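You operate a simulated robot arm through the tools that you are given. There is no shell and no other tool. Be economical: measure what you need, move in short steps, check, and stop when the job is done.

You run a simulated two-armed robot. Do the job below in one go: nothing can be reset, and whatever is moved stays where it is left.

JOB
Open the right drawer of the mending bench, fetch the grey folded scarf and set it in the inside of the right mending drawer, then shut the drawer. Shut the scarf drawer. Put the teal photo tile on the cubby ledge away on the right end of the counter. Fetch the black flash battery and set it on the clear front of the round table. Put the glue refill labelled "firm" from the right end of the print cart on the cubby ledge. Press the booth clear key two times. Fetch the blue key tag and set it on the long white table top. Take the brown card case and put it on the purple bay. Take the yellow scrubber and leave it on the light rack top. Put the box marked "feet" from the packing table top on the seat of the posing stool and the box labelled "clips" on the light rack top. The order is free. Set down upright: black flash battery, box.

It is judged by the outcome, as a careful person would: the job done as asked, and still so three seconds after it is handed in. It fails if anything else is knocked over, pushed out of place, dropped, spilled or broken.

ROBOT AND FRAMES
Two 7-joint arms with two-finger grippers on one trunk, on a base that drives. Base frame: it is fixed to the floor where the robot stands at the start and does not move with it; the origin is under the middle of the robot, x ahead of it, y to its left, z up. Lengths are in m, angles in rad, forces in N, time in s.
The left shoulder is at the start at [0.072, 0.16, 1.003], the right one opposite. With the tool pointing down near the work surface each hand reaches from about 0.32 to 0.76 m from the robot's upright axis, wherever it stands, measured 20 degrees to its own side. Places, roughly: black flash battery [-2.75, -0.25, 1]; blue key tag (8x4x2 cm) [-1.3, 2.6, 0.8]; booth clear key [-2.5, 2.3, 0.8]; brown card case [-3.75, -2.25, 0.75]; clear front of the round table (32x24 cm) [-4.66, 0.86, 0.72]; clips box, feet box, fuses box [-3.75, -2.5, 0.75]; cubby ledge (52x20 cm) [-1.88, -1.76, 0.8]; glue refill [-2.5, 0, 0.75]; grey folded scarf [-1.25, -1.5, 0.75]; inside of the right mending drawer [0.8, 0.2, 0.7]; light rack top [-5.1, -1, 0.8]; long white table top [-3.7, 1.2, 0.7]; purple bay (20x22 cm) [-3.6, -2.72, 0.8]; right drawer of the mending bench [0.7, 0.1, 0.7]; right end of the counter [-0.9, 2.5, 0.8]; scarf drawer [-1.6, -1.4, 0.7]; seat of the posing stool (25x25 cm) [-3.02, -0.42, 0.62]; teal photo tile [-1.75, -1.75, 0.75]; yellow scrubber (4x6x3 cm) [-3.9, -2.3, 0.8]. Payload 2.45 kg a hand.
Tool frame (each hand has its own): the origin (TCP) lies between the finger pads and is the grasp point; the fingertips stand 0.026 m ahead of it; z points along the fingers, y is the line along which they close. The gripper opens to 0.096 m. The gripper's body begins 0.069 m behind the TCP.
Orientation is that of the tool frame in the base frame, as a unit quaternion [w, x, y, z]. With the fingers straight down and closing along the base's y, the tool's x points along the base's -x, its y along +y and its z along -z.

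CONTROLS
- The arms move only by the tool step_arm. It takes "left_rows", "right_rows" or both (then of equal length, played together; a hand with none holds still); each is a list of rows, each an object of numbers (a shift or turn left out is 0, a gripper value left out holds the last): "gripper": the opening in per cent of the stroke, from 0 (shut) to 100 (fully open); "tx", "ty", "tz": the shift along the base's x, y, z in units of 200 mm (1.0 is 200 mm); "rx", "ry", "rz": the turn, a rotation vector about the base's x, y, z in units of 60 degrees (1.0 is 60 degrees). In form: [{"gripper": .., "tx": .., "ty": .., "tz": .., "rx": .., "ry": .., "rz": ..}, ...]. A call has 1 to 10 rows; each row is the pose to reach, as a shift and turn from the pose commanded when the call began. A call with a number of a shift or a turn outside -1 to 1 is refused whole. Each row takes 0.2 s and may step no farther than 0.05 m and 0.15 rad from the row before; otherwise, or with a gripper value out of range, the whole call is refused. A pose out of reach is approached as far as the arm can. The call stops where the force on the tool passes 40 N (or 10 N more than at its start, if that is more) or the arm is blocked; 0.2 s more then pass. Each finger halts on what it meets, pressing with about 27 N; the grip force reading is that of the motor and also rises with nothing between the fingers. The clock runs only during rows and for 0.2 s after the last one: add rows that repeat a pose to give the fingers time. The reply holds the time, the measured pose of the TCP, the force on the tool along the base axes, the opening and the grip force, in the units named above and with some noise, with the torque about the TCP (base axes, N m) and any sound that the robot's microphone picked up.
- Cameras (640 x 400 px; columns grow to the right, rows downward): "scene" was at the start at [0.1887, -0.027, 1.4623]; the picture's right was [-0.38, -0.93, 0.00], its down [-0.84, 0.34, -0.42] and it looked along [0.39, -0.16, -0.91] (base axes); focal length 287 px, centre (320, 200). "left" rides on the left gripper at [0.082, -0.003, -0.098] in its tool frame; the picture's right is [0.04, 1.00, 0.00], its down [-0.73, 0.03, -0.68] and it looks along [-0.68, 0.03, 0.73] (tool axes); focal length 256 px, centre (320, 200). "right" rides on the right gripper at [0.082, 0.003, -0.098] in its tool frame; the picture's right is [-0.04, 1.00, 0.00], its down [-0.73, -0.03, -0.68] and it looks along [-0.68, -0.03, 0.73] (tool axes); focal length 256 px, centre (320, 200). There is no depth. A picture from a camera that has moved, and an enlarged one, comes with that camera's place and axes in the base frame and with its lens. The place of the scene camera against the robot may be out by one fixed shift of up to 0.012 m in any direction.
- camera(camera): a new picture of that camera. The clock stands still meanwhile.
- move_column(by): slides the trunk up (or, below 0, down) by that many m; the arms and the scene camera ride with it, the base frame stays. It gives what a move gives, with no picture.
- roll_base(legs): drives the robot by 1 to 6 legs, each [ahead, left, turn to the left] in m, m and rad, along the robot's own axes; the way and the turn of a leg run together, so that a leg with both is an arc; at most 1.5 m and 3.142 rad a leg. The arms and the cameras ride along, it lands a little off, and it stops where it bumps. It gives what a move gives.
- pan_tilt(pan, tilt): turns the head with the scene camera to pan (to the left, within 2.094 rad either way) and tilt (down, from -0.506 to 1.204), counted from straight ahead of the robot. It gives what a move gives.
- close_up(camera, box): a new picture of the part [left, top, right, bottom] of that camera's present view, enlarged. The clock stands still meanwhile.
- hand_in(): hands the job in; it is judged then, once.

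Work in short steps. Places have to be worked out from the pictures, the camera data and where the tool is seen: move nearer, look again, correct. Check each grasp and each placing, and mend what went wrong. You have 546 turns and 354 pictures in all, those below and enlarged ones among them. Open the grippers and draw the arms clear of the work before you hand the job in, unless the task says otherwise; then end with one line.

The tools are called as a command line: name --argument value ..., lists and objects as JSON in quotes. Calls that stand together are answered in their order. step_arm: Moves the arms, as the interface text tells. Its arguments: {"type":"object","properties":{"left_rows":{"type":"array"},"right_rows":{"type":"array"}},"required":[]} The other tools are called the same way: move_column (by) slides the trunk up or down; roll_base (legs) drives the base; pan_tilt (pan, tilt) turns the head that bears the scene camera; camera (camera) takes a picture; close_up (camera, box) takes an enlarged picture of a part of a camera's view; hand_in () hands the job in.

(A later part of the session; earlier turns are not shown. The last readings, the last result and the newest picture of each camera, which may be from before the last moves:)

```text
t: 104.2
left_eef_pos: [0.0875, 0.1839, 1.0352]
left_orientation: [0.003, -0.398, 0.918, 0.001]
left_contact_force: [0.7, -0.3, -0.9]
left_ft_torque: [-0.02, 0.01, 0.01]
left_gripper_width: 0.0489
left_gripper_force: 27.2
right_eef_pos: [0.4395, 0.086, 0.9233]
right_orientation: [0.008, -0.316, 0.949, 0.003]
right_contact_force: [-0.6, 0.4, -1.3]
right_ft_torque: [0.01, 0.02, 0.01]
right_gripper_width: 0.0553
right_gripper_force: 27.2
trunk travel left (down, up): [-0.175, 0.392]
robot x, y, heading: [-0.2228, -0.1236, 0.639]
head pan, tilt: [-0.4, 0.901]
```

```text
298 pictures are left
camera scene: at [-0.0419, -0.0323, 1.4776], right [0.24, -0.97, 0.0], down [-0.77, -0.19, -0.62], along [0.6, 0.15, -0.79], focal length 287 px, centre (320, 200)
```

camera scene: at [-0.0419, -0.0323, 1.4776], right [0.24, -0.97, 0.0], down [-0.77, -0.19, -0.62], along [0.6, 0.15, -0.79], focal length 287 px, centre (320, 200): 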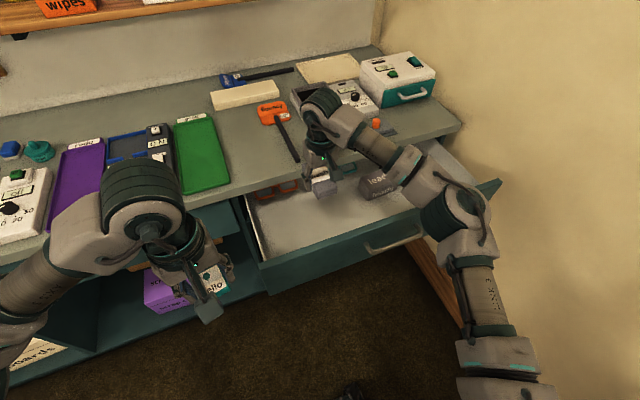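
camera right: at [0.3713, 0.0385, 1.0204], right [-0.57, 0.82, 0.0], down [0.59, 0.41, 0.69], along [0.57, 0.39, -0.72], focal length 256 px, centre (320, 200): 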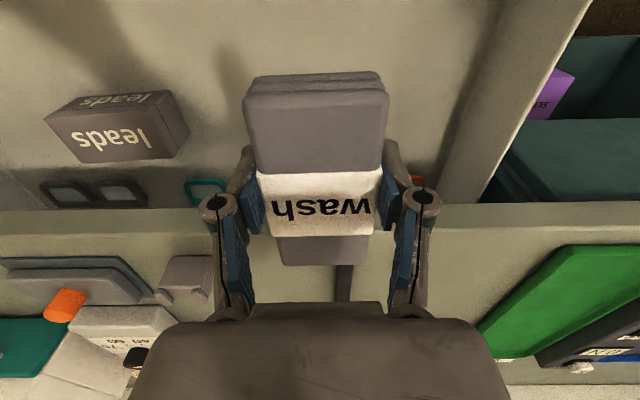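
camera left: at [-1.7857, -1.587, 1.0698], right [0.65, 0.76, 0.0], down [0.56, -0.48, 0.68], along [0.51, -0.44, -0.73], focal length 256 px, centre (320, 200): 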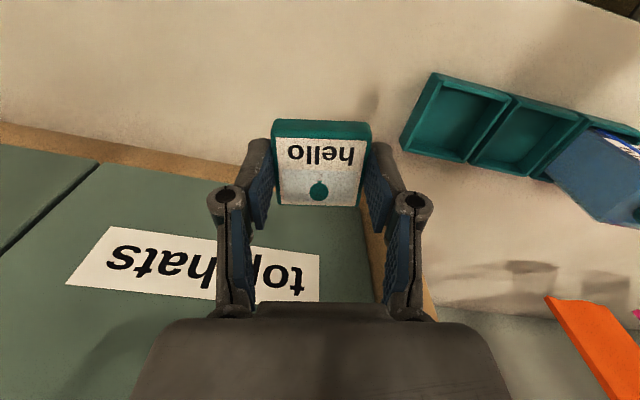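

Clear below. I shift 2 cm toward the drawer front and descend until it nears the bottom.

step_arm --right_rows '[{"tx": -0.08, "ty": -0.06, "tz": -0.15}, {"tx": -0.08, "ty": -0.06, "tz": -0.35}, {"tx": -0.08, "ty": -0.06, "tz": -0.55}, {"tx": -0.08, "ty": -0.06, "tz": -0.75}, {"tx": -0.08, "ty": -0.06, "tz": -0.85}]'

camera --camera "scene"

camera --camera "right"

```text
t: 105.3
left_eef_pos: [0.0868, 0.1838, 1.0351]
left_orientation: [0.004, -0.397, 0.918, 0.001]
left_contact_force: [0.5, 0.5, -1.0]
left_ft_torque: [0.0, -0.05, 0.01]
left_gripper_width: 0.0491
left_gripper_force: 26.8
right_eef_pos: [0.4228, 0.0732, 0.7536]
right_orientation: [0.01, -0.317, 0.948, 0.004]
right_contact_force: [0.5, -0.3, -0.7]
right_ft_torque: [0.01, 0.03, -0.01]
right_gripper_width: 0.0552
right_gripper_force: 26.3
trunk travel left (down, up): [-0.175, 0.392]
robot x, y, heading: [-0.2257, -0.132, 0.638]
head pan, tilt: [-0.4, 0.901]
```

```text
297 pictures are left
camera scene: at [-0.0437, -0.0318, 1.4778], right [0.24, -0.97, 0.0], down [-0.76, -0.19, -0.62], along [0.6, 0.15, -0.79], focal length 287 px, centre (320, 200)
```

scene: 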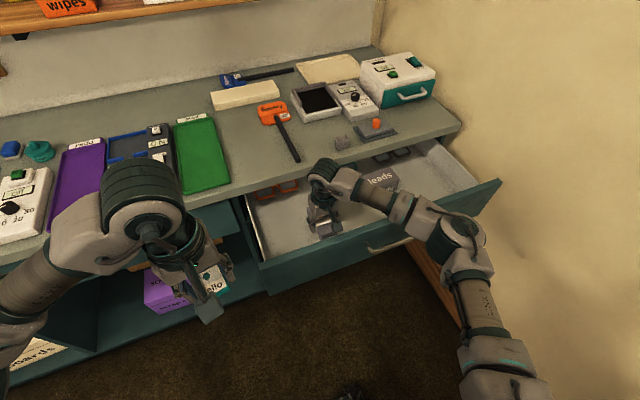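

```text
296 pictures are left
camera right: at [0.3546, 0.0266, 0.8507], right [-0.57, 0.82, 0.0], down [0.59, 0.41, 0.69], along [0.57, 0.39, -0.72], focal length 256 px, centre (320, 200)
```

right: 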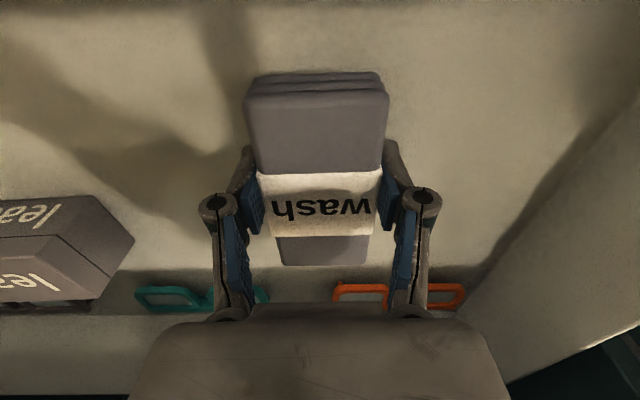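

Still hovering. I go down in small steps until contact.

step_arm --right_rows '[{"tz": -0.05}, {"tz": -0.1}, {"tz": -0.15}, {"tz": -0.2}, {"tz": -0.25}, {"tz": -0.3}]'

```text
t: 106.5
left_eef_pos: [0.0834, 0.183, 1.0373]
left_orientation: [0.005, -0.397, 0.918, 0.0]
left_contact_force: [0.7, 1.3, -1.0]
left_ft_torque: [0.0, 0.02, 0.03]
left_gripper_width: 0.0489
left_gripper_force: 27.6
right_eef_pos: [0.4222, 0.076, 0.7197]
right_orientation: [0.019, -0.316, 0.948, 0.008]
right_contact_force: [0.3, 0.5, 22.6]
right_ft_torque: [-0.77, 0.24, 0.18]
right_gripper_width: 0.0552
right_gripper_force: 26.9
trunk travel left (down, up): [-0.175, 0.392]
robot x, y, heading: [-0.227, -0.1262, 0.643]
head pan, tilt: [-0.4, 0.901]
stopped in row 5 (right hand): the force on the tool passed its limit at 48 N (the readings are from after the stop); the commanded pose is now the measured one
```

Bottom reached (0.694). I open the fingers and lift out.

step_arm --right_rows '[{"tz": 0.015, "gripper": 100}, {"tz": 0.015, "gripper": 100}, {"tz": 0.015, "gripper": 100}, {"tz": 0.2}, {"tz": 0.4}, {"tz": 0.6}, {"tz": 0.8}, {"tz": 1.0}]'

camera --camera "right"

```text
t: 108.3
left_eef_pos: [0.0835, 0.1821, 1.0381]
left_orientation: [0.006, -0.397, 0.918, 0.001]
left_contact_force: [0.1, -0.8, 1.1]
left_ft_torque: [-0.01, -0.01, -0.01]
left_gripper_width: 0.0491
left_gripper_force: 27.2
right_eef_pos: [0.4209, 0.0752, 0.9165]
right_orientation: [0.017, -0.316, 0.949, 0.007]
right_contact_force: [-0.7, -0.2, 0.2]
right_ft_torque: [0.0, 0.01, 0.0]
right_gripper_width: 0.0957
right_gripper_force: 0.0
trunk travel left (down, up): [-0.175, 0.392]
robot x, y, heading: [-0.2268, -0.1276, 0.635]
head pan, tilt: [-0.4, 0.901]
```

```text
295 pictures are left
camera right: at [0.3521, 0.0263, 1.0138], right [-0.57, 0.82, 0.0], down [0.59, 0.4, 0.7], along [0.58, 0.4, -0.71], focal length 256 px, centre (320, 200)
```

right: 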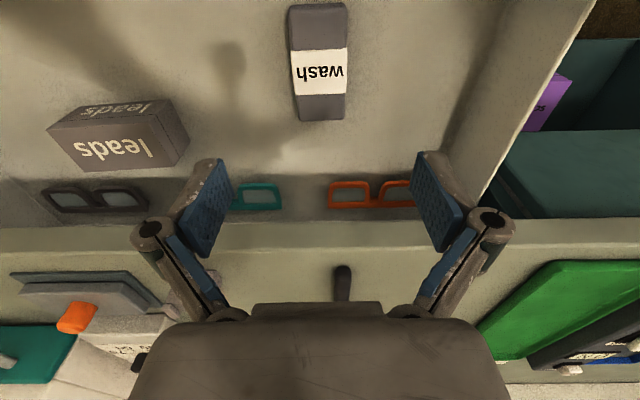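

The scarf lies in the drawer. To shut it, I strafe right a little and bring the closed right hand in front of the handle.

roll_base --legs '[[0, -0.09, 0]]'

step_arm --right_rows '[{"gripper": 0, "tx": -0.11, "ty": -0.16}, {"tx": -0.22, "ty": -0.32}, {"tx": -0.34, "ty": -0.48}, {"tx": -0.45, "ty": -0.64}, {"tx": -0.57, "ty": -0.8}, {"tx": -0.68, "ty": -0.95}]'

camera --camera "right"

camera --camera "scene"

```text
t: 109.4
left_eef_pos: [0.1112, 0.1493, 1.0359]
left_orientation: [0.01, -0.399, 0.917, -0.017]
left_contact_force: [0.3, 3.5, 0.0]
left_ft_torque: [-0.27, 0.05, -0.01]
left_gripper_width: 0.049
left_gripper_force: 26.8
right_eef_pos: [0.4485, 0.039, 0.9252]
right_orientation: [0.023, -0.32, 0.947, -0.01]
right_contact_force: [-1.2, 3.1, 0.0]
right_ft_torque: [-0.18, -0.09, 0.04]
right_gripper_width: 0.0962
right_gripper_force: 0.1
trunk travel left (down, up): [-0.175, 0.392]
robot x, y, heading: [-0.1731, -0.1877, 0.632]
head pan, tilt: [-0.4, 0.901]
```

```text
t: 110.8
left_eef_pos: [0.1345, 0.1084, 1.0408]
left_orientation: [0.008, -0.398, 0.917, 0.004]
left_contact_force: [-0.4, -0.4, -0.3]
left_ft_torque: [0.09, -0.02, 0.02]
left_gripper_width: 0.0492
left_gripper_force: 26.9
right_eef_pos: [0.3333, -0.1889, 0.9186]
right_orientation: [0.018, -0.319, 0.948, 0.009]
right_contact_force: [1.2, -1.4, 0.2]
right_ft_torque: [0.08, 0.05, -0.02]
right_gripper_width: 0.0
right_gripper_force: 27.1
trunk travel left (down, up): [-0.175, 0.392]
robot x, y, heading: [-0.1778, -0.1925, 0.635]
head pan, tilt: [-0.4, 0.901]
```

```text
294 pictures are left
camera right: at [0.2648, -0.2392, 1.0139], right [-0.57, 0.82, 0.01], down [0.58, 0.4, 0.71], along [0.58, 0.41, -0.71], focal length 256 px, centre (320, 200)
```

right: 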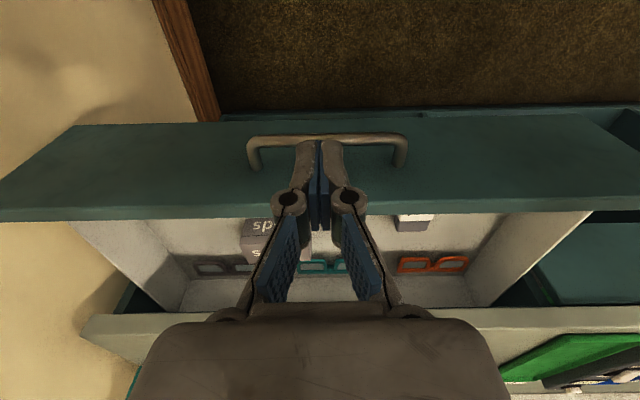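

```text
293 pictures are left
camera scene: at [0.0249, -0.1265, 1.477], right [0.23, -0.97, -0.02], down [-0.77, -0.17, -0.61], along [0.59, 0.16, -0.79], focal length 287 px, centre (320, 200)
```

scene: 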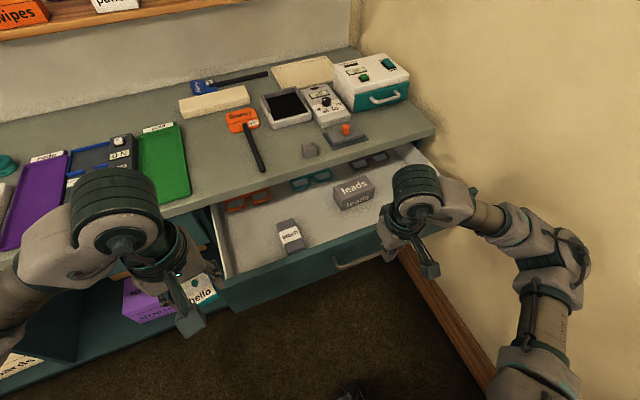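

Centred 6 cm in front of the handle. Descend, then push.

step_arm --right_rows '[{"tz": -0.2}, {"tz": -0.4}, {"tz": -0.6}, {"tz": -0.74}]'

step_arm --right_rows '[{"tx": 0.13, "ty": 0.1}, {"tx": 0.26, "ty": 0.2}, {"tx": 0.4, "ty": 0.3}, {"tx": 0.54, "ty": 0.4}, {"tx": 0.68, "ty": 0.5}, {"tx": 0.82, "ty": 0.61}, {"tx": 0.96, "ty": 0.72}]'

camera --camera "scene"

camera --camera "right"

```text
t: 111.8
left_eef_pos: [0.1125, 0.1403, 1.0386]
left_orientation: [0.01, -0.401, 0.916, -0.009]
left_contact_force: [0.3, 0.9, 0.7]
left_ft_torque: [-0.07, 0.01, -0.01]
left_gripper_width: 0.049
left_gripper_force: 27.3
right_eef_pos: [0.3167, -0.1606, 0.7784]
right_orientation: [0.023, -0.321, 0.947, -0.001]
right_contact_force: [-0.8, 1.9, 0.4]
right_ft_torque: [-0.11, -0.04, -0.02]
right_gripper_width: 0.0
right_gripper_force: 26.7
trunk travel left (down, up): [-0.175, 0.392]
robot x, y, heading: [-0.1804, -0.1853, 0.641]
head pan, tilt: [-0.4, 0.901]
```

```text
t: 113.4
left_eef_pos: [0.1212, 0.1288, 1.0393]
left_orientation: [0.008, -0.4, 0.917, -0.004]
left_contact_force: [-0.2, 0.1, -1.0]
left_ft_torque: [-0.08, 0.03, 0.02]
left_gripper_width: 0.0491
left_gripper_force: 27.2
right_eef_pos: [0.5148, -0.0236, 0.7757]
right_orientation: [0.02, -0.319, 0.948, 0.002]
right_contact_force: [-0.4, 0.1, -0.2]
right_ft_torque: [-0.03, 0.04, -0.01]
right_gripper_width: 0.0
right_gripper_force: 26.8
trunk travel left (down, up): [-0.175, 0.392]
robot x, y, heading: [-0.1815, -0.1882, 0.633]
head pan, tilt: [-0.4, 0.901]
```

```text
292 pictures are left
camera scene: at [0.0069, -0.0958, 1.4775], right [0.24, -0.97, 0.0], down [-0.77, -0.19, -0.61], along [0.6, 0.15, -0.79], focal length 287 px, centre (320, 200)
```

scene: 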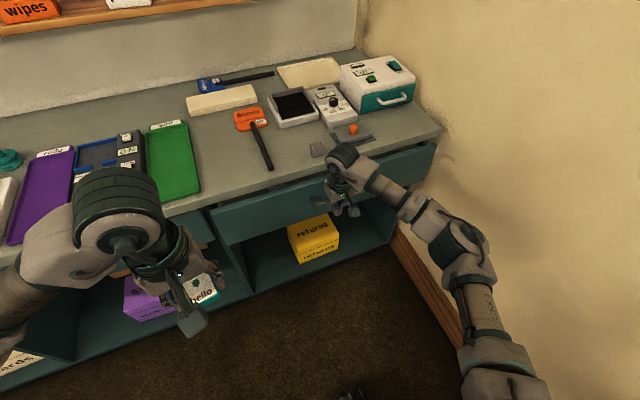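

```text
291 pictures are left
camera right: at [0.4452, -0.0725, 0.8709], right [-0.57, 0.82, -0.01], down [0.57, 0.41, 0.71], along [0.58, 0.4, -0.71], focal length 256 px, centre (320, 200)
```

right: 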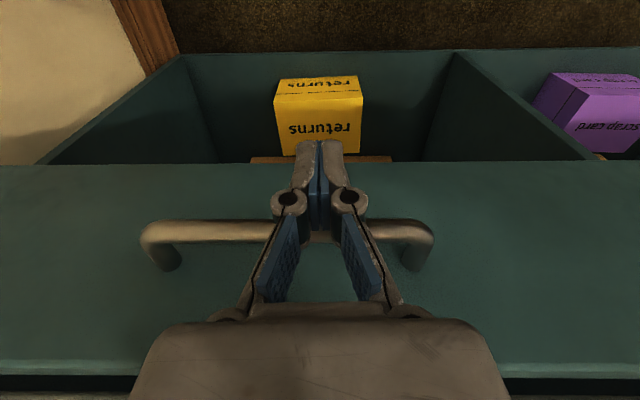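

A few centimetres remain. I push on until the stop.

step_arm --right_rows '[{"tx": 0.08, "ty": 0.06}, {"tx": 0.16, "ty": 0.12}, {"tx": 0.24, "ty": 0.18}, {"tx": 0.32, "ty": 0.24}, {"tx": 0.4, "ty": 0.3}]'

camera --camera "scene"

camera --camera "right"

```text
t: 114.2
left_eef_pos: [0.1203, 0.1189, 1.0428]
left_orientation: [0.012, -0.398, 0.917, -0.003]
left_contact_force: [-0.6, 0.1, -1.1]
left_ft_torque: [-0.02, 0.0, 0.03]
left_gripper_width: 0.0488
left_gripper_force: 26.5
right_eef_pos: [0.5562, -0.004, 0.7785]
right_orientation: [0.016, -0.318, 0.948, 0.001]
right_contact_force: [-0.7, 0.5, -0.3]
right_ft_torque: [-0.02, -0.09, 0.07]
right_gripper_width: 0.0
right_gripper_force: 26.8
trunk travel left (down, up): [-0.175, 0.392]
robot x, y, heading: [-0.1735, -0.1919, 0.643]
head pan, tilt: [-0.4, 0.901]
stopped in row 3 (right hand): the force on the tool passed its limit at 82 N (the readings are from after the stop); the commanded pose is now the measured one
```

```text
290 pictures are left
camera scene: at [0.006, -0.1019, 1.4784], right [0.23, -0.97, 0.0], down [-0.77, -0.18, -0.62], along [0.6, 0.15, -0.79], focal length 287 px, centre (320, 200)
```

scene: 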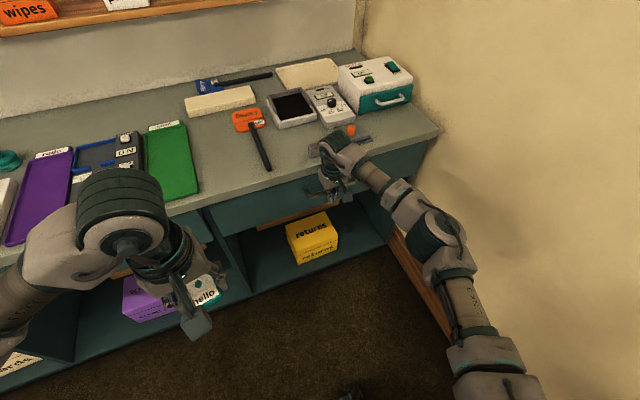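

```text
289 pictures are left
camera right: at [0.4865, -0.0522, 0.8752], right [-0.57, 0.82, -0.01], down [0.58, 0.41, 0.7], along [0.58, 0.4, -0.71], focal length 256 px, centre (320, 200)
```

right: 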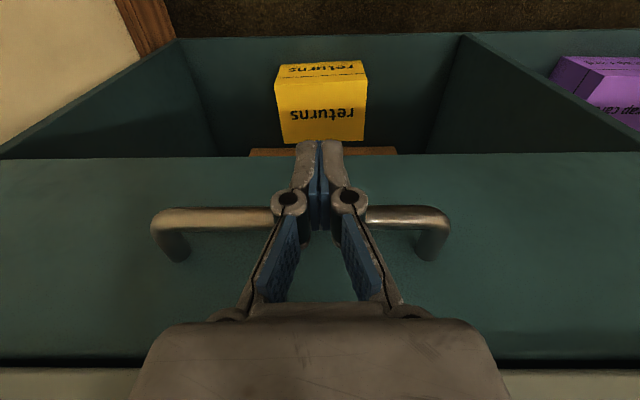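

The drawer hit its stop at 82 N and looks flush. I withdraw the hand and check.

step_arm --right_rows '[{"tx": -0.16, "ty": -0.12}, {"tx": -0.32, "ty": -0.24}, {"tx": -0.48, "ty": -0.36}, {"tx": -0.56, "ty": -0.42, "tz": 0.2}, {"tx": -0.6, "ty": -0.45, "tz": 0.4}, {"tx": -0.6, "ty": -0.45, "tz": 0.6}, {"tx": -0.6, "ty": -0.45, "tz": 0.8}, {"tx": -0.6, "ty": -0.45, "tz": 1.0}]'

camera --camera "right"

```text
t: 116.0
left_eef_pos: [0.1171, 0.123, 1.0425]
left_orientation: [0.011, -0.399, 0.917, -0.005]
left_contact_force: [0.9, 0.3, 0.2]
left_ft_torque: [-0.03, 0.0, -0.01]
left_gripper_width: 0.0487
left_gripper_force: 26.9
right_eef_pos: [0.4311, -0.09, 0.9796]
right_orientation: [0.018, -0.319, 0.948, 0.0]
right_contact_force: [-1.1, -0.4, 0.2]
right_ft_torque: [-0.03, -0.04, -0.01]
right_gripper_width: 0.0
right_gripper_force: 26.5
trunk travel left (down, up): [-0.175, 0.392]
robot x, y, heading: [-0.1767, -0.1892, 0.636]
head pan, tilt: [-0.4, 0.901]
```

```text
288 pictures are left
camera right: at [0.3613, -0.1385, 1.0756], right [-0.57, 0.82, -0.01], down [0.58, 0.41, 0.7], along [0.58, 0.39, -0.71], focal length 256 px, centre (320, 200)
```

right: 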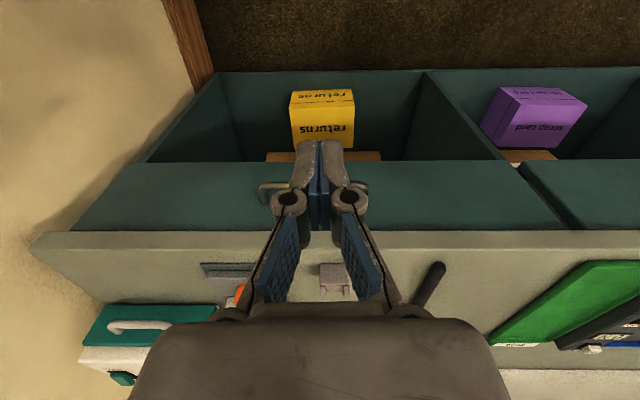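

Drawer is shut flush. Next is the tile's place at the right end of the counter, to the left. I step nearer the bench to pass the pick-up desk, then strafe left and look.

roll_base --legs '[[0.1, 0, 0.01], [0, 0.8, 0]]'

pan_tilt --pan 1.5 --tilt 0.4

camera --camera "scene"

```text
t: 121.0
left_eef_pos: [-0.2717, 0.8151, 1.0421]
left_orientation: [0.01, -0.397, 0.918, -0.002]
left_contact_force: [0.2, 0.3, -0.6]
left_ft_torque: [-0.01, -0.04, -0.02]
left_gripper_width: 0.0488
left_gripper_force: 27.0
right_eef_pos: [0.04, 0.6022, 0.9773]
right_orientation: [0.015, -0.317, 0.948, 0.002]
right_contact_force: [0.1, -0.4, 0.4]
right_ft_torque: [-0.03, -0.02, 0.0]
right_gripper_width: 0.0
right_gripper_force: 27.1
trunk travel left (down, up): [-0.175, 0.392]
robot x, y, heading: [-0.5698, 0.5068, 0.632]
head pan, tilt: [-0.4, 0.901]
```

```text
t: 122.9
left_eef_pos: [-0.2741, 0.8117, 1.0437]
left_orientation: [0.013, -0.397, 0.918, -0.002]
left_contact_force: [0.3, -0.5, -0.3]
left_ft_torque: [-0.02, 0.0, 0.03]
left_gripper_width: 0.0491
left_gripper_force: 27.2
right_eef_pos: [0.0395, 0.5977, 0.9792]
right_orientation: [0.016, -0.317, 0.948, 0.003]
right_contact_force: [-0.2, -0.6, -0.1]
right_ft_torque: [0.01, -0.01, 0.03]
right_gripper_width: 0.0
right_gripper_force: 27.4
trunk travel left (down, up): [-0.175, 0.392]
robot x, y, heading: [-0.5719, 0.5051, 0.635]
head pan, tilt: [1.499, 0.4]
```

```text
287 pictures are left
camera scene: at [-0.5104, 0.661, 1.5215], right [0.85, 0.53, -0.01], down [0.2, -0.33, -0.92], along [-0.49, 0.78, -0.39], focal length 287 px, centre (320, 200)
```

scene: 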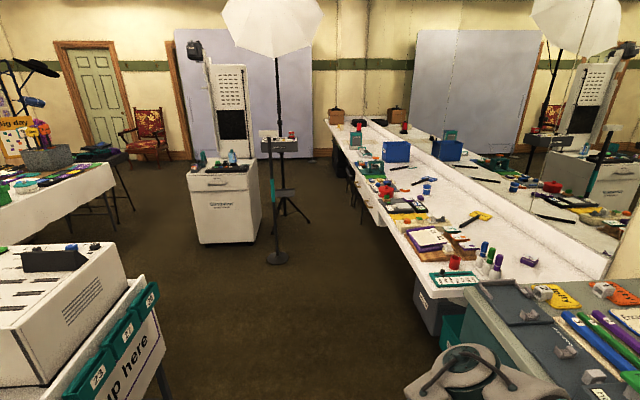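

The white counter continues along the same wall. I strafe left 1.4 m and look at its top.

roll_base --legs '[[0, 0, 0.01], [0, 1.4, 0]]'

pan_tilt --pan 0.2 --tilt 0.6

camera --camera "scene"

```text
t: 130.2
left_eef_pos: [-1.1042, 1.9275, 1.0443]
left_orientation: [0.013, -0.398, 0.918, 0.001]
left_contact_force: [-0.5, -0.4, -0.1]
left_ft_torque: [0.04, 0.01, -0.02]
left_gripper_width: 0.0491
left_gripper_force: 26.9
right_eef_pos: [-0.7914, 1.7136, 0.9786]
right_orientation: [0.017, -0.317, 0.948, 0.004]
right_contact_force: [-0.2, 0.0, 0.3]
right_ft_torque: [0.01, 0.0, 0.03]
right_gripper_width: 0.0
right_gripper_force: 27.5
trunk travel left (down, up): [-0.175, 0.392]
robot x, y, heading: [-1.4001, 1.6259, 0.633]
head pan, tilt: [1.499, 0.4]
```

```text
t: 131.7
left_eef_pos: [-1.1087, 1.9263, 1.0462]
left_orientation: [0.015, -0.397, 0.918, 0.0]
left_contact_force: [-0.5, -0.3, 0.0]
left_ft_torque: [0.01, 0.0, 0.0]
left_gripper_width: 0.049
left_gripper_force: 27.0
right_eef_pos: [-0.7955, 1.7135, 0.9811]
right_orientation: [0.019, -0.317, 0.948, 0.004]
right_contact_force: [-0.6, 0.4, 0.4]
right_ft_torque: [0.03, 0.0, 0.0]
right_gripper_width: 0.0
right_gripper_force: 27.1
trunk travel left (down, up): [-0.175, 0.392]
robot x, y, heading: [-1.4007, 1.6262, 0.636]
head pan, tilt: [0.201, 0.6]
```

```text
286 pictures are left
camera scene: at [-1.2336, 1.7653, 1.5027], right [0.74, -0.67, 0.0], down [-0.38, -0.42, -0.82], along [0.55, 0.61, -0.57], focal length 287 px, centre (320, 200)
```

scene: 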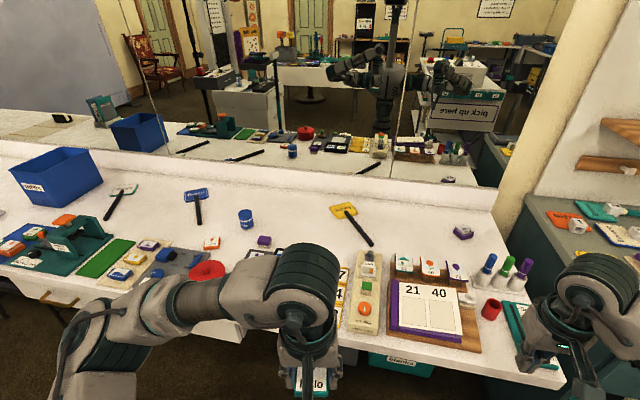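

The counter's right part has a free patch between the blue roll and the yellow squeegee, near the given spot. I move 0.2 m closer and look with the hand cameras.

roll_base --legs '[[0.2, 0, 0.01]]'

camera --camera "left"

pan_tilt --pan 0.0 --tilt 0.8

camera --camera "scene"

```text
t: 133.2
left_eef_pos: [-0.9547, 2.0461, 1.0448]
left_orientation: [0.014, -0.402, 0.916, 0.0]
left_contact_force: [0.2, -1.0, -0.7]
left_ft_torque: [0.0, 0.03, 0.02]
left_gripper_width: 0.0489
left_gripper_force: 26.9
right_eef_pos: [-0.639, 1.8358, 0.9808]
right_orientation: [0.019, -0.322, 0.947, 0.004]
right_contact_force: [0.3, 0.3, 0.6]
right_ft_torque: [-0.02, -0.01, -0.01]
right_gripper_width: 0.0
right_gripper_force: 27.3
trunk travel left (down, up): [-0.175, 0.392]
robot x, y, heading: [-1.2451, 1.7385, 0.644]
head pan, tilt: [0.201, 0.6]
```

```text
285 pictures are left
camera left: at [-1.0095, 1.9828, 1.1417], right [-0.76, 0.65, -0.01], down [0.46, 0.55, 0.7], along [0.46, 0.53, -0.72], focal length 256 px, centre (320, 200)
```

left: 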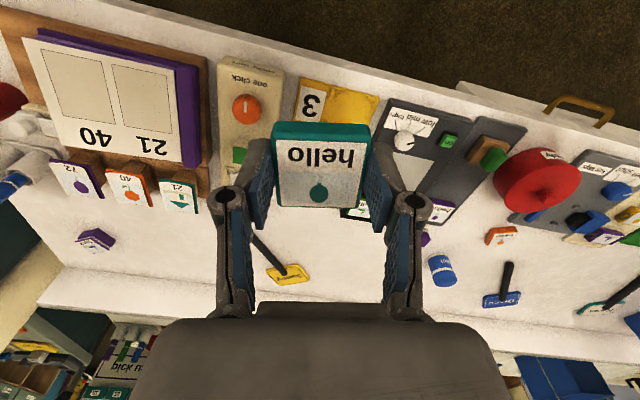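

```text
t: 134.0
left_eef_pos: [-0.9577, 2.0427, 1.0469]
left_orientation: [0.017, -0.402, 0.916, 0.0]
left_contact_force: [-0.5, 0.5, -0.3]
left_ft_torque: [-0.01, 0.01, 0.01]
left_gripper_width: 0.0489
left_gripper_force: 26.4
right_eef_pos: [-0.6435, 1.8337, 0.9839]
right_orientation: [0.021, -0.322, 0.946, 0.003]
right_contact_force: [-0.7, -0.3, -0.2]
right_ft_torque: [0.0, 0.0, -0.01]
right_gripper_width: 0.0
right_gripper_force: 27.1
trunk travel left (down, up): [-0.175, 0.392]
robot x, y, heading: [-1.2427, 1.742, 0.643]
head pan, tilt: [0.0, 0.799]
```

```text
284 pictures are left
camera scene: at [-1.0722, 1.8661, 1.4859], right [0.6, -0.8, 0.0], down [-0.58, -0.43, -0.69], along [0.55, 0.42, -0.72], focal length 287 px, centre (320, 200)
```

scene: 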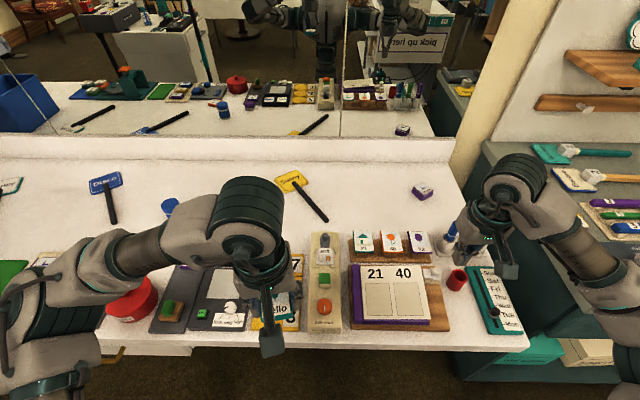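

Free patch centre judged at about (-0.732, 2.426). I edge 0.1 m forward and left.

roll_base --legs '[[0.1, 0.08, 0]]'

camera --camera "left"

```text
t: 135.2
left_eef_pos: [-0.9136, 2.1514, 1.0483]
left_orientation: [0.015, -0.399, 0.917, 0.008]
left_contact_force: [-0.4, -0.4, -0.6]
left_ft_torque: [0.07, -0.01, 0.0]
left_gripper_width: 0.0491
left_gripper_force: 27.0
right_eef_pos: [-0.5981, 1.9414, 0.9774]
right_orientation: [0.018, -0.32, 0.947, 0.011]
right_contact_force: [0.8, -1.0, -1.2]
right_ft_torque: [0.1, 0.05, -0.02]
right_gripper_width: 0.0
right_gripper_force: 26.7
trunk travel left (down, up): [-0.175, 0.392]
robot x, y, heading: [-1.2084, 1.8642, 0.642]
head pan, tilt: [0.0, 0.799]
```

```text
283 pictures are left
camera left: at [-0.9682, 2.0864, 1.1439], right [-0.76, 0.65, 0.0], down [0.46, 0.54, 0.7], along [0.46, 0.54, -0.71], focal length 256 px, centre (320, 200)
```

left: 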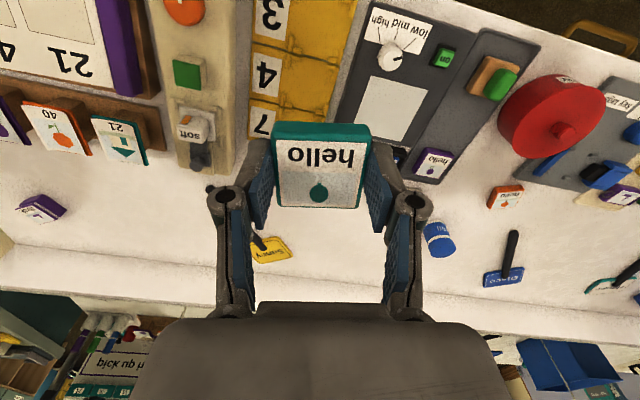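

I move the left hand over the free patch.

step_arm --left_rows '[{"tx": 0.12, "ty": 0.165, "tz": -0.05, "rx": -0.026, "ry": 0.02}, {"tx": 0.24, "ty": 0.33, "tz": -0.1, "rx": -0.026, "ry": 0.02}, {"tx": 0.36, "ty": 0.5, "tz": -0.15, "rx": -0.026, "ry": 0.02}, {"tx": 0.48, "ty": 0.66, "tz": -0.2, "rx": -0.026, "ry": 0.02}, {"tx": 0.6, "ty": 0.83, "tz": -0.25, "rx": -0.026, "ry": 0.02}, {"tx": 0.72, "ty": 1.0, "tz": -0.3, "rx": -0.026, "ry": 0.02}]'

camera --camera "left"

camera --camera "scene"

```text
t: 136.7
left_eef_pos: [-0.7796, 2.3601, 0.9895]
left_orientation: [0.002, -0.4, 0.916, -0.007]
left_contact_force: [-0.1, -0.3, -0.1]
left_ft_torque: [0.05, 0.02, -0.02]
left_gripper_width: 0.0491
left_gripper_force: 27.2
right_eef_pos: [-0.6093, 1.9506, 0.985]
right_orientation: [0.022, -0.319, 0.947, 0.002]
right_contact_force: [0.6, -0.8, -0.3]
right_ft_torque: [0.02, 0.03, 0.0]
right_gripper_width: 0.0
right_gripper_force: 27.2
trunk travel left (down, up): [-0.175, 0.392]
robot x, y, heading: [-1.205, 1.8637, 0.644]
head pan, tilt: [0.0, 0.799]
```

```text
282 pictures are left
camera left: at [-0.8339, 2.2998, 1.0875], right [-0.76, 0.65, -0.02], down [0.47, 0.57, 0.68], along [0.45, 0.51, -0.73], focal length 256 px, centre (320, 200)
```

left: 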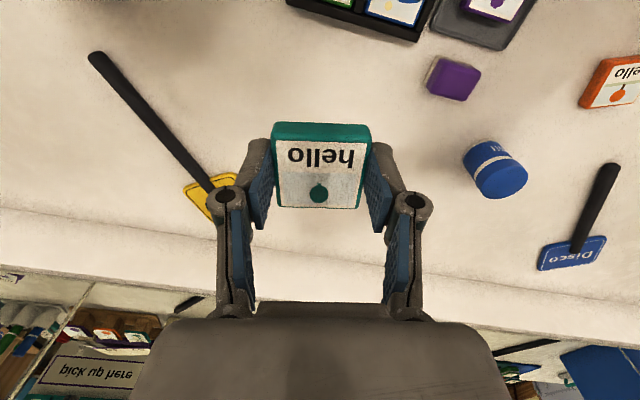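

```text
281 pictures are left
camera scene: at [-1.0373, 1.99, 1.4855], right [0.6, -0.8, 0.0], down [-0.58, -0.43, -0.69], along [0.55, 0.42, -0.72], focal length 287 px, centre (320, 200)
```

scene: 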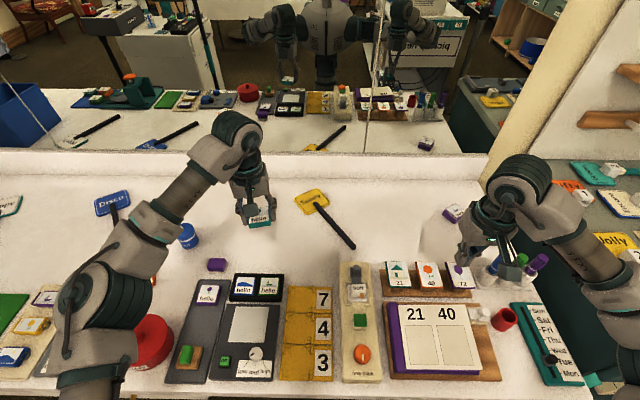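

The patch directly below is clear. I lower the tile here until it touches.

step_arm --left_rows '[{"tz": -0.2}, {"tz": -0.4}, {"tz": -0.6}, {"tz": -0.7}, {"tz": -0.75}, {"tz": -0.8}, {"tz": -0.85}, {"tz": -0.9}]'

camera --camera "left"

```text
t: 138.4
left_eef_pos: [-0.7791, 2.3564, 0.8102]
left_orientation: [0.003, -0.4, 0.917, -0.005]
left_contact_force: [0.3, -0.1, -1.3]
left_ft_torque: [0.02, 0.01, 0.01]
left_gripper_width: 0.0491
left_gripper_force: 27.5
right_eef_pos: [-0.6052, 1.9449, 0.9827]
right_orientation: [0.022, -0.319, 0.948, 0.007]
right_contact_force: [0.2, 0.0, 0.1]
right_ft_torque: [0.01, 0.03, 0.01]
right_gripper_width: 0.0001
right_gripper_force: 27.1
trunk travel left (down, up): [-0.175, 0.392]
robot x, y, heading: [-1.2077, 1.8627, 0.645]
head pan, tilt: [0.0, 0.799]
```

```text
280 pictures are left
camera left: at [-0.8331, 2.2947, 0.9084], right [-0.76, 0.65, -0.01], down [0.47, 0.56, 0.68], along [0.45, 0.51, -0.73], focal length 256 px, centre (320, 200)
```

left: 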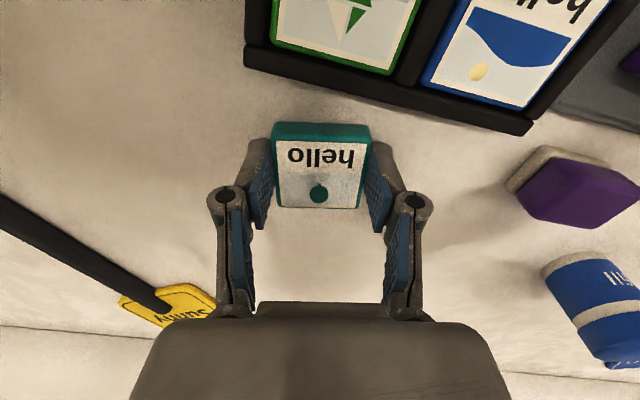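

No contact yet. I continue down in 1 cm steps, slightly farther from the tray.

step_arm --left_rows '[{"tx": 0.06, "ty": 0.05, "tz": -0.05}, {"tx": 0.06, "ty": 0.05, "tz": -0.1}, {"tx": 0.06, "ty": 0.05, "tz": -0.15}, {"tx": 0.06, "ty": 0.05, "tz": -0.2}, {"tx": 0.06, "ty": 0.05, "tz": -0.25}, {"tx": 0.06, "ty": 0.05, "tz": -0.3}]'

```text
t: 139.0
left_eef_pos: [-0.7793, 2.3765, 0.8062]
left_orientation: [0.014, -0.4, 0.916, -0.016]
left_contact_force: [-10.2, -2.1, 20.4]
left_ft_torque: [0.17, 0.93, 0.14]
left_gripper_width: 0.0492
left_gripper_force: 27.6
right_eef_pos: [-0.624, 1.9615, 0.9927]
right_orientation: [0.027, -0.322, 0.946, 0.0]
right_contact_force: [1.2, 0.9, -0.2]
right_ft_torque: [0.0, 0.04, -0.01]
right_gripper_width: 0.0001
right_gripper_force: 27.4
trunk travel left (down, up): [-0.175, 0.392]
robot x, y, heading: [-1.2096, 1.8649, 0.648]
head pan, tilt: [0.0, 0.799]
stopped in row 2 (left hand): the force on the tool passed its limit at 47 N (the readings are from after the stop); the commanded pose is now the measured one
```

Contact. I open and lift.

step_arm --left_rows '[{"gripper": 75}, {"gripper": 75}, {"gripper": 75}, {"tz": 0.15}, {"tz": 0.35}, {"tz": 0.55}, {"tz": 0.75}, {"tz": 0.95}]'

camera --camera "left"

```text
t: 140.8
left_eef_pos: [-0.7779, 2.3719, 0.9953]
left_orientation: [0.013, -0.399, 0.917, -0.016]
left_contact_force: [-0.1, 0.5, 0.1]
left_ft_torque: [-0.01, -0.03, 0.01]
left_gripper_width: 0.0721
left_gripper_force: 0.1
right_eef_pos: [-0.6212, 1.9583, 0.992]
right_orientation: [0.026, -0.321, 0.947, 0.001]
right_contact_force: [-0.3, -0.1, -0.4]
right_ft_torque: [0.04, 0.0, 0.02]
right_gripper_width: 0.0
right_gripper_force: 27.2
trunk travel left (down, up): [-0.175, 0.392]
robot x, y, heading: [-1.2101, 1.8623, 0.643]
head pan, tilt: [0.0, 0.799]
```

```text
279 pictures are left
camera left: at [-0.8338, 2.3128, 1.0917], right [-0.76, 0.65, -0.04], down [0.45, 0.57, 0.69], along [0.47, 0.5, -0.73], focal length 256 px, centre (320, 200)
```

left: 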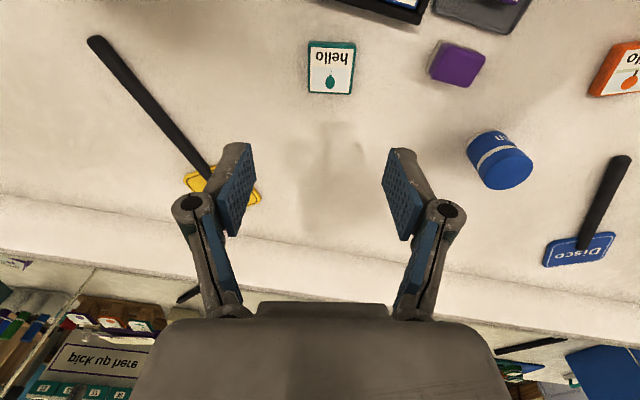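

Tile placed. Now I look for the blue key tag farther left on the counter.

pan_tilt --pan 0.7 --tilt 0.8

camera --camera "scene"

close_up --camera "scene" --box '[140, 120, 440, 308]'

```text
t: 141.9
left_eef_pos: [-0.7766, 2.372, 0.993]
left_orientation: [0.013, -0.398, 0.917, -0.015]
left_contact_force: [0.8, -0.6, -0.3]
left_ft_torque: [0.02, -0.01, -0.03]
left_gripper_width: 0.0719
left_gripper_force: 0.0
right_eef_pos: [-0.6204, 1.959, 0.9913]
right_orientation: [0.026, -0.321, 0.947, 0.0]
right_contact_force: [-0.2, -0.1, 0.2]
right_ft_torque: [0.01, -0.01, -0.02]
right_gripper_width: 0.0002
right_gripper_force: 27.0
trunk travel left (down, up): [-0.175, 0.392]
robot x, y, heading: [-1.2113, 1.8629, 0.64]
head pan, tilt: [0.7, 0.799]
```

```text
278 pictures are left
camera scene: at [-1.0847, 2.0202, 1.4859], right [0.97, -0.23, 0.0], down [-0.17, -0.7, -0.69], along [0.15, 0.68, -0.72], focal length 287 px, centre (320, 200)
```

scene: 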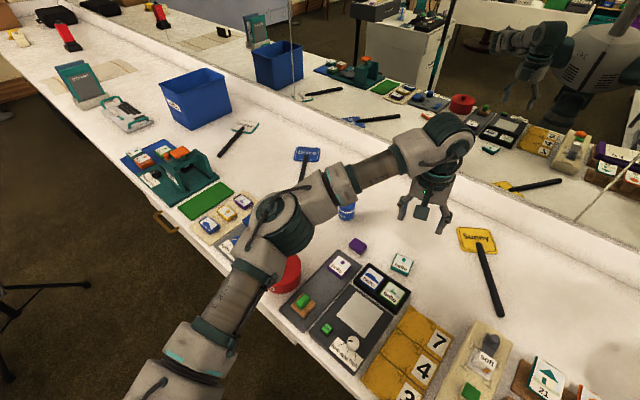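

```text
2.13 times, centred on (290, 214) of scene
camera zoom: at [-1.0847, 2.0202, 1.4859], right [0.97, -0.23, 0.0], down [-0.17, -0.7, -0.69], along [0.15, 0.68, -0.72], focal length 611 px, centre (384, 170)
```

zoom: 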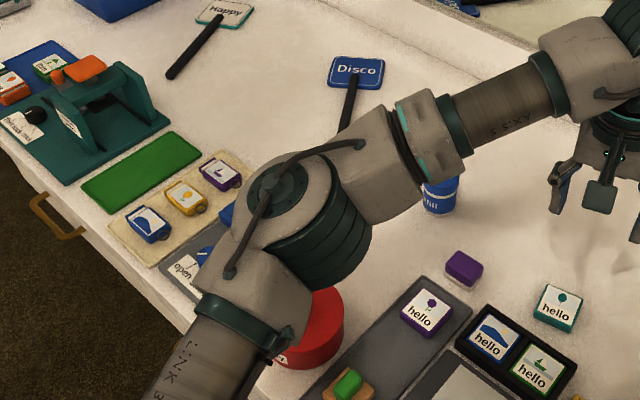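

The blue key tag lies on a beige tray at about (-1.294, 2.644). I pull the left hand back and up, then move left.

step_arm --left_rows '[{"tx": -0.16, "ty": -0.12, "tz": 0.05}, {"tx": -0.32, "ty": -0.24, "tz": 0.1}, {"tx": -0.48, "ty": -0.36, "tz": 0.15}, {"tx": -0.64, "ty": -0.48, "tz": 0.2}, {"tx": -0.8, "ty": -0.6, "tz": 0.25}, {"tx": -0.95, "ty": -0.72, "tz": 0.3, "gripper": 100}]'

roll_base --legs '[[-0.13, 0, 0], [0, 0.5, 0]]'

camera --camera "left"

```text
t: 143.3
left_eef_pos: [-0.965, 2.2279, 1.0559]
left_orientation: [0.015, -0.398, 0.917, -0.015]
left_contact_force: [0.2, 0.6, 0.3]
left_ft_torque: [0.01, -0.05, -0.04]
left_gripper_width: 0.0959
left_gripper_force: 0.0
right_eef_pos: [-0.6214, 1.9581, 0.9912]
right_orientation: [0.027, -0.322, 0.946, 0.001]
right_contact_force: [0.1, -0.6, -0.4]
right_ft_torque: [0.01, -0.02, -0.02]
right_gripper_width: 0.0
right_gripper_force: 27.4
trunk travel left (down, up): [-0.175, 0.392]
robot x, y, heading: [-1.2114, 1.8618, 0.644]
head pan, tilt: [0.7, 0.799]
```

```text
t: 147.1
left_eef_pos: [-1.3631, 2.5465, 1.0574]
left_orientation: [0.013, -0.397, 0.918, -0.012]
left_contact_force: [0.1, 0.2, -0.6]
left_ft_torque: [0.04, 0.03, 0.01]
left_gripper_width: 0.0959
left_gripper_force: 0.0
right_eef_pos: [-1.0212, 2.2755, 0.9886]
right_orientation: [0.025, -0.319, 0.948, 0.004]
right_contact_force: [1.3, -1.2, -0.5]
right_ft_torque: [0.09, 0.02, 0.01]
right_gripper_width: 0.0
right_gripper_force: 26.4
trunk travel left (down, up): [-0.175, 0.392]
robot x, y, heading: [-1.6173, 2.1891, 0.642]
head pan, tilt: [0.7, 0.799]
```

```text
276 pictures are left
camera left: at [-1.4198, 2.486, 1.1538], right [-0.76, 0.66, -0.03], down [0.46, 0.56, 0.69], along [0.47, 0.51, -0.72], focal length 256 px, centre (320, 200)
```

left: 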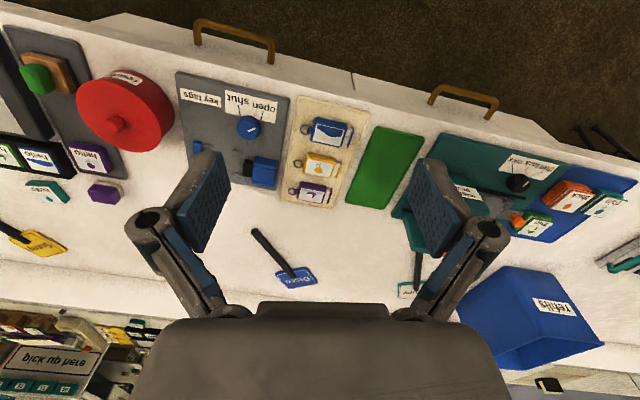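

The tag's long side runs along the counter, so I roll the left hand a quarter turn to grip its 4 cm width, moving above it.

step_arm --left_rows '[{"rz": 0.134, "rx": 0.01, "ry": 0.03}, {"rz": 0.268, "rx": 0.01, "ry": 0.03}, {"rz": 0.402, "rx": 0.01, "ry": 0.03}, {"rz": 0.536, "rx": 0.01, "ry": 0.03}, {"rz": 0.67, "rx": 0.01, "ry": 0.03}]'

step_arm --left_rows '[{"rz": 0.134, "tx": 0.08, "ty": 0.1}, {"rz": 0.268, "tx": 0.16, "ty": 0.2}, {"rz": 0.402, "tx": 0.24, "ty": 0.3, "tz": -0.1}, {"rz": 0.536, "tx": 0.3, "ty": 0.4, "tz": -0.2}, {"rz": 0.667, "tx": 0.32, "ty": 0.43, "tz": -0.35}, {"rz": 0.667, "tx": 0.32, "ty": 0.43, "tz": -0.5}]'

camera --camera "left"

```text
t: 148.3
left_eef_pos: [-1.3793, 2.5614, 1.0561]
left_orientation: [0.008, -0.69, 0.724, -0.003]
left_contact_force: [0.2, 0.6, -0.6]
left_ft_torque: [-0.04, -0.02, 0.03]
left_gripper_width: 0.0961
left_gripper_force: 0.0
right_eef_pos: [-1.0366, 2.2888, 0.9966]
right_orientation: [0.03, -0.319, 0.947, -0.004]
right_contact_force: [-0.2, 0.3, -0.8]
right_ft_torque: [-0.04, -0.04, 0.04]
right_gripper_width: 0.0
right_gripper_force: 27.2
trunk travel left (down, up): [-0.175, 0.392]
robot x, y, heading: [-1.6185, 2.1968, 0.648]
head pan, tilt: [0.7, 0.799]
```

```text
t: 149.7
left_eef_pos: [-1.3095, 2.6368, 0.9572]
left_orientation: [-0.009, 0.895, -0.446, -0.005]
left_contact_force: [0.5, -0.2, 0.4]
left_ft_torque: [0.02, -0.01, 0.0]
left_gripper_width: 0.0958
left_gripper_force: 0.1
right_eef_pos: [-1.0293, 2.2816, 0.9938]
right_orientation: [0.028, -0.319, 0.947, 0.0]
right_contact_force: [0.2, -0.3, 0.0]
right_ft_torque: [-0.01, 0.0, 0.0]
right_gripper_width: 0.0001
right_gripper_force: 26.7
trunk travel left (down, up): [-0.175, 0.392]
robot x, y, heading: [-1.6209, 2.1885, 0.644]
head pan, tilt: [0.7, 0.799]
```

```text
275 pictures are left
camera left: at [-1.2565, 2.5714, 1.0533], right [-0.77, -0.63, -0.01], down [-0.46, 0.55, 0.69], along [-0.43, 0.54, -0.72], focal length 256 px, centre (320, 200)
```

left: 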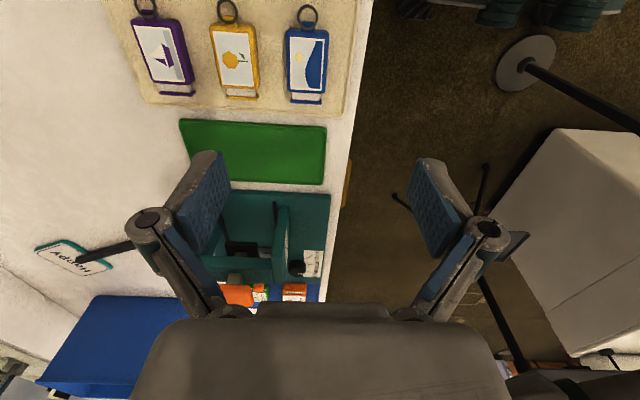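

Tag at about (-1.289, 2.635). The yellow neighbour is close, so I narrow the fingers to 5.4 cm, centre over the tag and descend partway.

step_arm --left_rows '[{"tx": 0.09, "ty": -0.01, "gripper": 56}, {"tx": 0.09, "ty": -0.01, "tz": -0.15}, {"tx": 0.09, "ty": -0.01, "tz": -0.35}, {"tx": 0.09, "ty": -0.01, "tz": -0.45}]'

camera --camera "left"

```text
t: 150.7
left_eef_pos: [-1.2938, 2.6407, 0.8642]
left_orientation: [-0.008, 0.895, -0.446, -0.003]
left_contact_force: [-0.1, 0.0, -0.9]
left_ft_torque: [0.02, 0.02, 0.0]
left_gripper_width: 0.0538
left_gripper_force: 0.0
right_eef_pos: [-1.0326, 2.284, 0.994]
right_orientation: [0.029, -0.319, 0.947, -0.001]
right_contact_force: [-0.3, 1.2, -0.3]
right_ft_torque: [0.02, 0.0, 0.02]
right_gripper_width: 0.0002
right_gripper_force: 27.2
trunk travel left (down, up): [-0.175, 0.392]
robot x, y, heading: [-1.6164, 2.188, 0.641]
head pan, tilt: [0.7, 0.799]
```

```text
274 pictures are left
camera left: at [-1.2416, 2.5748, 0.9615], right [-0.77, -0.63, -0.01], down [-0.46, 0.56, 0.69], along [-0.43, 0.54, -0.73], focal length 256 px, centre (320, 200)
```

left: 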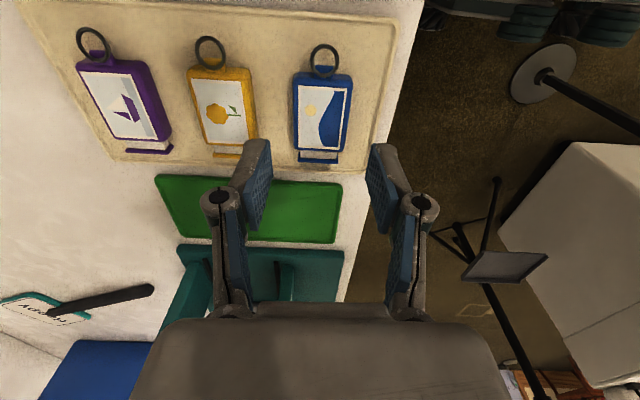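

Centred across. A last shift along the tag, then down and close.

step_arm --left_rows '[{"tx": 0.04, "ty": -0.05}, {"tx": 0.04, "ty": -0.05, "tz": -0.12}, {"tx": 0.04, "ty": -0.05, "tz": -0.2}, {"tx": 0.04, "ty": -0.05, "tz": -0.22}]'

camera --camera "left"

```text
t: 151.7
left_eef_pos: [-1.2846, 2.6285, 0.8213]
left_orientation: [-0.008, 0.895, -0.446, -0.004]
left_contact_force: [-0.1, -0.3, 0.8]
left_ft_torque: [-0.02, 0.02, 0.0]
left_gripper_width: 0.0535
left_gripper_force: 0.1
right_eef_pos: [-1.031, 2.283, 0.994]
right_orientation: [0.029, -0.319, 0.947, -0.001]
right_contact_force: [-0.3, -0.1, 0.5]
right_ft_torque: [0.04, 0.0, -0.01]
right_gripper_width: 0.0
right_gripper_force: 26.9
trunk travel left (down, up): [-0.175, 0.392]
robot x, y, heading: [-1.6162, 2.1927, 0.639]
head pan, tilt: [0.7, 0.799]
```

```text
273 pictures are left
camera left: at [-1.2328, 2.5638, 0.9183], right [-0.77, -0.63, -0.01], down [-0.46, 0.56, 0.69], along [-0.43, 0.54, -0.72], focal length 256 px, centre (320, 200)
```

left: 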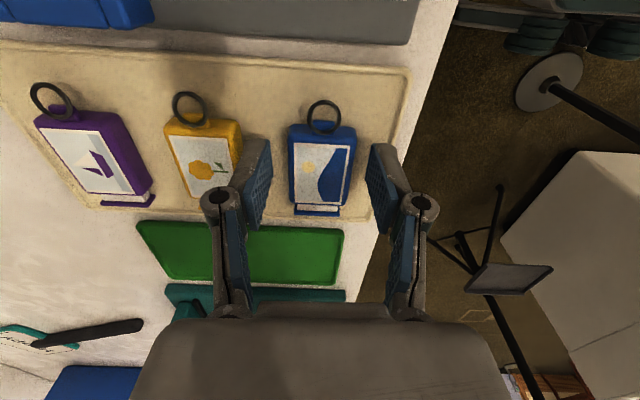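

The fingers straddle the blue tag. Down 7 mm and close, then lift.

step_arm --left_rows '[{"tz": -0.035}, {"tz": -0.035, "gripper": 0}, {"tz": -0.035, "gripper": 0}, {"tz": -0.035, "gripper": 0}, {"tz": 0.1}, {"tz": 0.3}, {"tz": 0.5}]'

camera --camera "left"

```text
t: 153.3
left_eef_pos: [-1.2844, 2.6258, 0.922]
left_orientation: [-0.008, 0.895, -0.446, -0.005]
left_contact_force: [-0.4, 0.6, -0.1]
left_ft_torque: [0.0, 0.0, -0.02]
left_gripper_width: 0.0368
left_gripper_force: 27.2
right_eef_pos: [-1.0299, 2.2811, 0.9946]
right_orientation: [0.029, -0.32, 0.947, 0.0]
right_contact_force: [-0.4, -0.5, -0.8]
right_ft_torque: [0.02, 0.01, 0.03]
right_gripper_width: 0.0
right_gripper_force: 26.5
trunk travel left (down, up): [-0.175, 0.392]
robot x, y, heading: [-1.6126, 2.1917, 0.648]
head pan, tilt: [0.7, 0.799]
```

```text
272 pictures are left
camera left: at [-1.2321, 2.5608, 1.0187], right [-0.77, -0.63, -0.01], down [-0.46, 0.56, 0.69], along [-0.43, 0.54, -0.72], focal length 256 px, centre (320, 200)
```

left: 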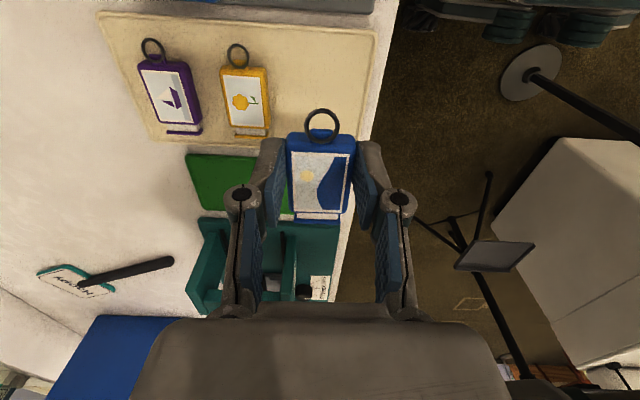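

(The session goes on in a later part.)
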